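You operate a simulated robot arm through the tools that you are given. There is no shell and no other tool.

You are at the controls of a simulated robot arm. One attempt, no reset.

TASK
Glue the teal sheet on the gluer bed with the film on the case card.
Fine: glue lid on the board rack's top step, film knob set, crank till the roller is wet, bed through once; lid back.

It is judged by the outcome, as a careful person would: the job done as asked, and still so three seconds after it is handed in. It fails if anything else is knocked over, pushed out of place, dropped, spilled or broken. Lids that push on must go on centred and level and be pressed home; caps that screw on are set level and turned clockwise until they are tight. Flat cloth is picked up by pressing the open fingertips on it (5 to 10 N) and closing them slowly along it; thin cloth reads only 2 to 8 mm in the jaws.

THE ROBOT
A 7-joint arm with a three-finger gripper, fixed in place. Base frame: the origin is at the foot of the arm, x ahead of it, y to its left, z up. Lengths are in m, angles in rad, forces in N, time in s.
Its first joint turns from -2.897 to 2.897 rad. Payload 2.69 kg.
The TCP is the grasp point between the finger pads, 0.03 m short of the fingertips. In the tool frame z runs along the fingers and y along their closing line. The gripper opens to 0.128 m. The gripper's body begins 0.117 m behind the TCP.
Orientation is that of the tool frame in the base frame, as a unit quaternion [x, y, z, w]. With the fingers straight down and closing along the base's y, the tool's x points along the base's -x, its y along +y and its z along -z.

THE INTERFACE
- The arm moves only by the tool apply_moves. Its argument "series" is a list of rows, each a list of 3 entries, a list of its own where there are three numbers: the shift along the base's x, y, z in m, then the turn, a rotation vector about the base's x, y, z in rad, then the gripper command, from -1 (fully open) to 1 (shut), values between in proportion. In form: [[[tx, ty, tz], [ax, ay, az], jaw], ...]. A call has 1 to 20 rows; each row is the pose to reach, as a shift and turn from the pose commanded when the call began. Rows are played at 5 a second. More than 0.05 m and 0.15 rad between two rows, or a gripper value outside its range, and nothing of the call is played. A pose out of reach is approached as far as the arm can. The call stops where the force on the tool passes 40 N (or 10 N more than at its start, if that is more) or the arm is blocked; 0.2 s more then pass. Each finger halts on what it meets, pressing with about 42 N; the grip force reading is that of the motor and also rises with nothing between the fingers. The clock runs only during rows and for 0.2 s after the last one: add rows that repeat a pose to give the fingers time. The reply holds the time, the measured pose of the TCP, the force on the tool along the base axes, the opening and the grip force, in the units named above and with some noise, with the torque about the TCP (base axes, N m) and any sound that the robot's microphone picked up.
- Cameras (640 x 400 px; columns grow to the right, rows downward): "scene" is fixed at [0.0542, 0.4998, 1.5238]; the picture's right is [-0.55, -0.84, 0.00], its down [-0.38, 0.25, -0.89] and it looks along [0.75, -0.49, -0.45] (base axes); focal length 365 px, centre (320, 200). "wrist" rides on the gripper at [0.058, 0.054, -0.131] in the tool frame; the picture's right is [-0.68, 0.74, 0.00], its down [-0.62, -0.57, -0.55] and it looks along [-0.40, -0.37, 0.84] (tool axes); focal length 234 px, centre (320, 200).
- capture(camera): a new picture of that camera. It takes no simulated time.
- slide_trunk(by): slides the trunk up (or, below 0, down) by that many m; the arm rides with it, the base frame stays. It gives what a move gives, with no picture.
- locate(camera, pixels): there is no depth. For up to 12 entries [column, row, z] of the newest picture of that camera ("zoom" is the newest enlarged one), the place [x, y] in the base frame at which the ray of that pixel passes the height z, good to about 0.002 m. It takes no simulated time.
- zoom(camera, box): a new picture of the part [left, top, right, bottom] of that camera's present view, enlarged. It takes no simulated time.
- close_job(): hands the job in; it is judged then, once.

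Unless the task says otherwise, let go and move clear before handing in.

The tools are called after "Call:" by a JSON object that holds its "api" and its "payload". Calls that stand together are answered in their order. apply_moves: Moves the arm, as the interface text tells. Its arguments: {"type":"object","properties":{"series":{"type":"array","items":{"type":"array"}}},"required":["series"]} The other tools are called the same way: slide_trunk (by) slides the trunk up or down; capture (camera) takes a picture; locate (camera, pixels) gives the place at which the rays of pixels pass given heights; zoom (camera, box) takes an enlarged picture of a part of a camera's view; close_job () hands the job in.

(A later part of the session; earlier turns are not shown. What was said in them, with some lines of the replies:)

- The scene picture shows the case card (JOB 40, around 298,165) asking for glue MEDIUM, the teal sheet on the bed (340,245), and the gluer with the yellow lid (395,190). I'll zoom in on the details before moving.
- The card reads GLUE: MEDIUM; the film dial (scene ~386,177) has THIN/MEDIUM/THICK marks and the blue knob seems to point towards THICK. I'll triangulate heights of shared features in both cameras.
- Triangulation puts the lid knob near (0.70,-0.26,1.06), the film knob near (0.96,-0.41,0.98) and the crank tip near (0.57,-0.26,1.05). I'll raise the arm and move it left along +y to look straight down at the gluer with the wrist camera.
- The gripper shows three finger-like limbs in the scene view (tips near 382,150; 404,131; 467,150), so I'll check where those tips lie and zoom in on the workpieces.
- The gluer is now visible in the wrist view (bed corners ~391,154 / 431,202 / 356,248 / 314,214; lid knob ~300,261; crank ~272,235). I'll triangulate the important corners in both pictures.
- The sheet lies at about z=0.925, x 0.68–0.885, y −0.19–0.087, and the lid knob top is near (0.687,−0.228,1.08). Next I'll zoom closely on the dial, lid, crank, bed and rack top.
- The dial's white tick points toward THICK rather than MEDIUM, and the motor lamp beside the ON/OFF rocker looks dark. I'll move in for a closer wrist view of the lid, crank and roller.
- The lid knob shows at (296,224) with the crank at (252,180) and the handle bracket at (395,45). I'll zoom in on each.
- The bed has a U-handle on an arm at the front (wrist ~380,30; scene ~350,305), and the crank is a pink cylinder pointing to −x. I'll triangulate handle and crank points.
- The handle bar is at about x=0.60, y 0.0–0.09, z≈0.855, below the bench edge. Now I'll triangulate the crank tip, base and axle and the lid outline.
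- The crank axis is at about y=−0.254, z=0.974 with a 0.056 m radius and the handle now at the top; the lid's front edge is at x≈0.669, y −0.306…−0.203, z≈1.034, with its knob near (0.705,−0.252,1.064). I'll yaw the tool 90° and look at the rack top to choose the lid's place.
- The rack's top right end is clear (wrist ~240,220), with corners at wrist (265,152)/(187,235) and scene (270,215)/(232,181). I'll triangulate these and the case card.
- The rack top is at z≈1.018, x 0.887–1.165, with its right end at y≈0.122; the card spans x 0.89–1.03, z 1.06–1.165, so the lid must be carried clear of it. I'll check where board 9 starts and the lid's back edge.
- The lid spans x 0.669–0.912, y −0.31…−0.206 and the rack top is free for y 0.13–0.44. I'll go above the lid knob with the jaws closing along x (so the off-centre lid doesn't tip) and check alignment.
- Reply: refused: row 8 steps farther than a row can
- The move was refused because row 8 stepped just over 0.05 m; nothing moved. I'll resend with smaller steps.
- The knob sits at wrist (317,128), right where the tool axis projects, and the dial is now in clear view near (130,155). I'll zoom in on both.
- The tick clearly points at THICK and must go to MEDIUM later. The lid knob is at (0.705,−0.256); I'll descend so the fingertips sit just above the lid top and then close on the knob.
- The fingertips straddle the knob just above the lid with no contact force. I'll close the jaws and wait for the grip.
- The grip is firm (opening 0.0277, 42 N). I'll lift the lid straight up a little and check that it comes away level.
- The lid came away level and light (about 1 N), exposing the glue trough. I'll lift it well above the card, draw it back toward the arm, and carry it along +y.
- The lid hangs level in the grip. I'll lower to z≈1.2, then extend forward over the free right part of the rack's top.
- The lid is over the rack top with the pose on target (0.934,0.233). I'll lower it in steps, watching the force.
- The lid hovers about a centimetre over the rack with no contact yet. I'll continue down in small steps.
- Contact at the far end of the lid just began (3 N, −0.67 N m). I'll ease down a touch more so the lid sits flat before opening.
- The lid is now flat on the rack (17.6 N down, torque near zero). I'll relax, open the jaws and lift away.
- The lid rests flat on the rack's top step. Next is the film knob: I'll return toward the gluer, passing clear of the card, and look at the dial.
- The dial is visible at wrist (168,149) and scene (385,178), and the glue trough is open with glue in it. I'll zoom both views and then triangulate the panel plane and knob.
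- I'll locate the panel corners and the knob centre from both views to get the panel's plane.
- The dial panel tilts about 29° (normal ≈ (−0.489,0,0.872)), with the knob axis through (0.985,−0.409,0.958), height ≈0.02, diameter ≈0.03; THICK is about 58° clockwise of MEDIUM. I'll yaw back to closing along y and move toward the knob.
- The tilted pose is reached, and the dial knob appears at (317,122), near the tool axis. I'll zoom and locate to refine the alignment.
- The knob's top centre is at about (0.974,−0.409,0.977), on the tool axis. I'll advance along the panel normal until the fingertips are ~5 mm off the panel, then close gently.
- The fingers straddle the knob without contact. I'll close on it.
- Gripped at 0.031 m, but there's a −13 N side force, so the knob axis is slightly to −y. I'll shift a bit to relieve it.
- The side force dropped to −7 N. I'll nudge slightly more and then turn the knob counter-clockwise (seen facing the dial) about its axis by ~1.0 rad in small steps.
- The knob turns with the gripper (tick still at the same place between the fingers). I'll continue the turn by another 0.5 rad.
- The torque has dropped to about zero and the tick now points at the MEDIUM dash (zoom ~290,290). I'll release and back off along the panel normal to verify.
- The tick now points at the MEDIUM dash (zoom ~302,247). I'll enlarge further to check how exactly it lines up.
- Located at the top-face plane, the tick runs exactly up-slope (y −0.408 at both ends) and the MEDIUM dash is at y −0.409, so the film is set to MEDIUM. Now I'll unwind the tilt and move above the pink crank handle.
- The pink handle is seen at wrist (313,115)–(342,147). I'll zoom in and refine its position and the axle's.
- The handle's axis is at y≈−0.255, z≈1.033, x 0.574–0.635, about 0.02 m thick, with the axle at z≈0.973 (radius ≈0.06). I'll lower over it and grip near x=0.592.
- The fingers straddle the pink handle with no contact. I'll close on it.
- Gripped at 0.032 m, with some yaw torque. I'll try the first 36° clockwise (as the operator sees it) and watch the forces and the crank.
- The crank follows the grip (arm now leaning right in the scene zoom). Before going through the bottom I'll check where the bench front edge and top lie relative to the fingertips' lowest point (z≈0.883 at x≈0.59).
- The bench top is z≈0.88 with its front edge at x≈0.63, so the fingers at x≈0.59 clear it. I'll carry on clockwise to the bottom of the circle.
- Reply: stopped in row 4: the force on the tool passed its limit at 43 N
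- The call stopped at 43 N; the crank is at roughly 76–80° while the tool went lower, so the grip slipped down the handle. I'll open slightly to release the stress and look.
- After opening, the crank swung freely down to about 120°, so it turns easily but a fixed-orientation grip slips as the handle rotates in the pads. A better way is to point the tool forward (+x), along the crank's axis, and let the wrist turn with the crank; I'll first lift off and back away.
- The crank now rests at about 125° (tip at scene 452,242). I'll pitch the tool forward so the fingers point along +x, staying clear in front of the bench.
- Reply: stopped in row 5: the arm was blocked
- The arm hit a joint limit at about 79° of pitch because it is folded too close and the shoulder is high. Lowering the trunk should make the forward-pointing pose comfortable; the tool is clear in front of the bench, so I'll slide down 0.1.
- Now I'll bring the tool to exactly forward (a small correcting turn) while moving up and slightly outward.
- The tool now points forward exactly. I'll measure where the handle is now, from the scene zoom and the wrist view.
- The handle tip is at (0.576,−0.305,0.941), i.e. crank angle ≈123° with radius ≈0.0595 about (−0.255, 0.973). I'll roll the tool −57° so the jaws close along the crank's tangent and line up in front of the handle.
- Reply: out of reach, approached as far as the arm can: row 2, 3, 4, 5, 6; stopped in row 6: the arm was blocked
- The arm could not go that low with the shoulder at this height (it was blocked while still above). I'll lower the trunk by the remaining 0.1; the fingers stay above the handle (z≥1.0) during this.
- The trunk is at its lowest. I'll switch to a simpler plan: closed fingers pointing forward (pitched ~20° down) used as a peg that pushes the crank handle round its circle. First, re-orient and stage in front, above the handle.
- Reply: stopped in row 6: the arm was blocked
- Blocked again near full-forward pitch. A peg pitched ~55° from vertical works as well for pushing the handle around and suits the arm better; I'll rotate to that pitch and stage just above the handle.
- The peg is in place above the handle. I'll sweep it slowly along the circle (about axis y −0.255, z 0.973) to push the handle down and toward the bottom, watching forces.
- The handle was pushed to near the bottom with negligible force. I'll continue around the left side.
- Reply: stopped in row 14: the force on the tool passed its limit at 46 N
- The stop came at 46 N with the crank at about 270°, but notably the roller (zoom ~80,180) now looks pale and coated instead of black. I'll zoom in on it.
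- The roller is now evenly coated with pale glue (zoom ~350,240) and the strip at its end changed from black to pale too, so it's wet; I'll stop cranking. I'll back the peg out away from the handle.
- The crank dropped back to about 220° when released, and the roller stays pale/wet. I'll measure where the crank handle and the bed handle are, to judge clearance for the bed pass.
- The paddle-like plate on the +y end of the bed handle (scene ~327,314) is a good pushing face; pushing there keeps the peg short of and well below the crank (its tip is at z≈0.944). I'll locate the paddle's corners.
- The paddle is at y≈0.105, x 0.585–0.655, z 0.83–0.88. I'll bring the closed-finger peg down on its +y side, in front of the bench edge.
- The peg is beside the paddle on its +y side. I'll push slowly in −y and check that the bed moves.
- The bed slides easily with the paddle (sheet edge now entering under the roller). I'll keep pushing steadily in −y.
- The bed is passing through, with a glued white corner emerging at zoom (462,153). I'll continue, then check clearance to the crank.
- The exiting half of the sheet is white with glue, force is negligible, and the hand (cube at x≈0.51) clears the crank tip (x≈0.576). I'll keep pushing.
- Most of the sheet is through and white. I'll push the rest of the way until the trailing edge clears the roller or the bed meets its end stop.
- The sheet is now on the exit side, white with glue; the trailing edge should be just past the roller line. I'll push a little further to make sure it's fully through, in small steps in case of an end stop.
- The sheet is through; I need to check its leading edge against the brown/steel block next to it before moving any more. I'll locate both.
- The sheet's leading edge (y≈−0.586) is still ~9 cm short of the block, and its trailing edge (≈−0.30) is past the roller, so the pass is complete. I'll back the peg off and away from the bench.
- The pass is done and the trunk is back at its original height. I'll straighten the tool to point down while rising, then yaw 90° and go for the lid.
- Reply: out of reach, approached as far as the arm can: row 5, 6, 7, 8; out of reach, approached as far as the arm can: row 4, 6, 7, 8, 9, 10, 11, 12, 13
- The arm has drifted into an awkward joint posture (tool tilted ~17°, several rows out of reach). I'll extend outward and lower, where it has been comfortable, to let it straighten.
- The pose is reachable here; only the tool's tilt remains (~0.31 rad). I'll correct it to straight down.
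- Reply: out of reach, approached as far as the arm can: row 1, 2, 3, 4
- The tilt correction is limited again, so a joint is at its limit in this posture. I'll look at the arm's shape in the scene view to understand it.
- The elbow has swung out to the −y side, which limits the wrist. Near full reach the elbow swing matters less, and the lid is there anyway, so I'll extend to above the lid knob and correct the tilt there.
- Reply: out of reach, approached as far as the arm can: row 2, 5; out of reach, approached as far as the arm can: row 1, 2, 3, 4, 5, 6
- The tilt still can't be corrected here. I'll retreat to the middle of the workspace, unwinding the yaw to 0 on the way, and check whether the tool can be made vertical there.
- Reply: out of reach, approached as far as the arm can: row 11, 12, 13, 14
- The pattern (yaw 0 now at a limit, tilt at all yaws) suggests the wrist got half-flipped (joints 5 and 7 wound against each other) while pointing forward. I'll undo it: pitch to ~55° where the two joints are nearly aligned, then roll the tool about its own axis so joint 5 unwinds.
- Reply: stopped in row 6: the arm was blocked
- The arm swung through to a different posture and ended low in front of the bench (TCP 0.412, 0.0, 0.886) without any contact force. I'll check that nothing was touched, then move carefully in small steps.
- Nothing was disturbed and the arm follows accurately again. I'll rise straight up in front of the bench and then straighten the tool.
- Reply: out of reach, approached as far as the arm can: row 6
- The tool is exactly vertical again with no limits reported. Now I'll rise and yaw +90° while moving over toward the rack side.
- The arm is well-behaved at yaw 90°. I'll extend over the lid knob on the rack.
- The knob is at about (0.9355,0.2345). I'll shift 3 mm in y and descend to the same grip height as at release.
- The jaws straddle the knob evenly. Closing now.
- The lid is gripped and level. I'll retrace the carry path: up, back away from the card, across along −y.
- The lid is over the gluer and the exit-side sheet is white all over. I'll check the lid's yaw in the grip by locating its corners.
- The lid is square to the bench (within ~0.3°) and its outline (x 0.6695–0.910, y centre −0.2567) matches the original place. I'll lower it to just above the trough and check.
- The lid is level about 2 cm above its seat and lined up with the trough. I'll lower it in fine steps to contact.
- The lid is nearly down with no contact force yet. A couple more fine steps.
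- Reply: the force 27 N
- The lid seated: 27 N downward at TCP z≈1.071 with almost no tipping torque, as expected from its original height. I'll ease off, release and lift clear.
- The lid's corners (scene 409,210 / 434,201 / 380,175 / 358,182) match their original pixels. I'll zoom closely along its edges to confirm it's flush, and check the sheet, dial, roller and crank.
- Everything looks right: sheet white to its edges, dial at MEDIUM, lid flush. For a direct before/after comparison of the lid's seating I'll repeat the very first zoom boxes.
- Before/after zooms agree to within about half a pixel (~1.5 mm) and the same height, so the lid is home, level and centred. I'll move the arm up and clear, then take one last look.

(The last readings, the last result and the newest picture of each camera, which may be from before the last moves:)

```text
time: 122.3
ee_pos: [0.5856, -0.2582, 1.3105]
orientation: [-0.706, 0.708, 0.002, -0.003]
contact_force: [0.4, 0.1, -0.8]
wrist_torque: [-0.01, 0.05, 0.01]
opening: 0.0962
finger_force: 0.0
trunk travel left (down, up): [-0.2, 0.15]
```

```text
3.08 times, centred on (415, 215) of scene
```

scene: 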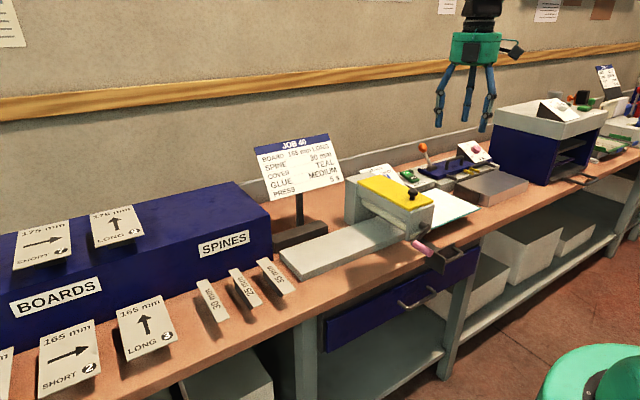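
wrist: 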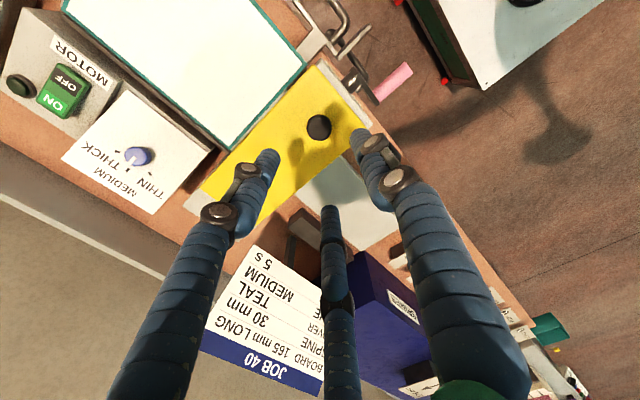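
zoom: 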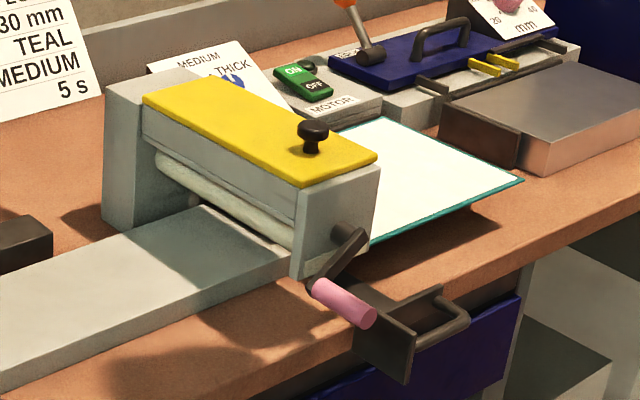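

The last pictures show what was asked for: the sheet white with glue on the exit side, the lid back flat on the gluer, the dial at MEDIUM, and the boards, spines, card and switch where they were. The arm is clear and open, so I'm handing the job in.

Call:
{"api": "close_job", "payload": {}}

```text
The job is handed in.
```

The teal sheet is glued with a MEDIUM film, as the case card asks. It went through the gluer once and is now on the exit side, white with glue apart from a narrow teal border.

- **Lid:** It sat on the board rack's top step during the job. It is now back on the gluer, flat and pressed down with about 27 N. It is within about 1.5 mm of where it started.
- **Film knob:** It was on THICK; I turned it to MEDIUM and checked that the pointer lines up with the mark.
- **Roller:** It took a bit less than one turn of the crank to wet it evenly. The motor was never used.
- **Left as is:** The bed is still pushed through to the exit side. The crank handle rests low on the left instead of upright as it was.

Pushing the crank, the arm hit its force limit twice. On the way back to the lid it also made one unplanned swing, down in front of the bench. I checked after the swing: the crank and bed hadn't moved and nothing had been touched. In the final pictures nothing else was knocked or moved.
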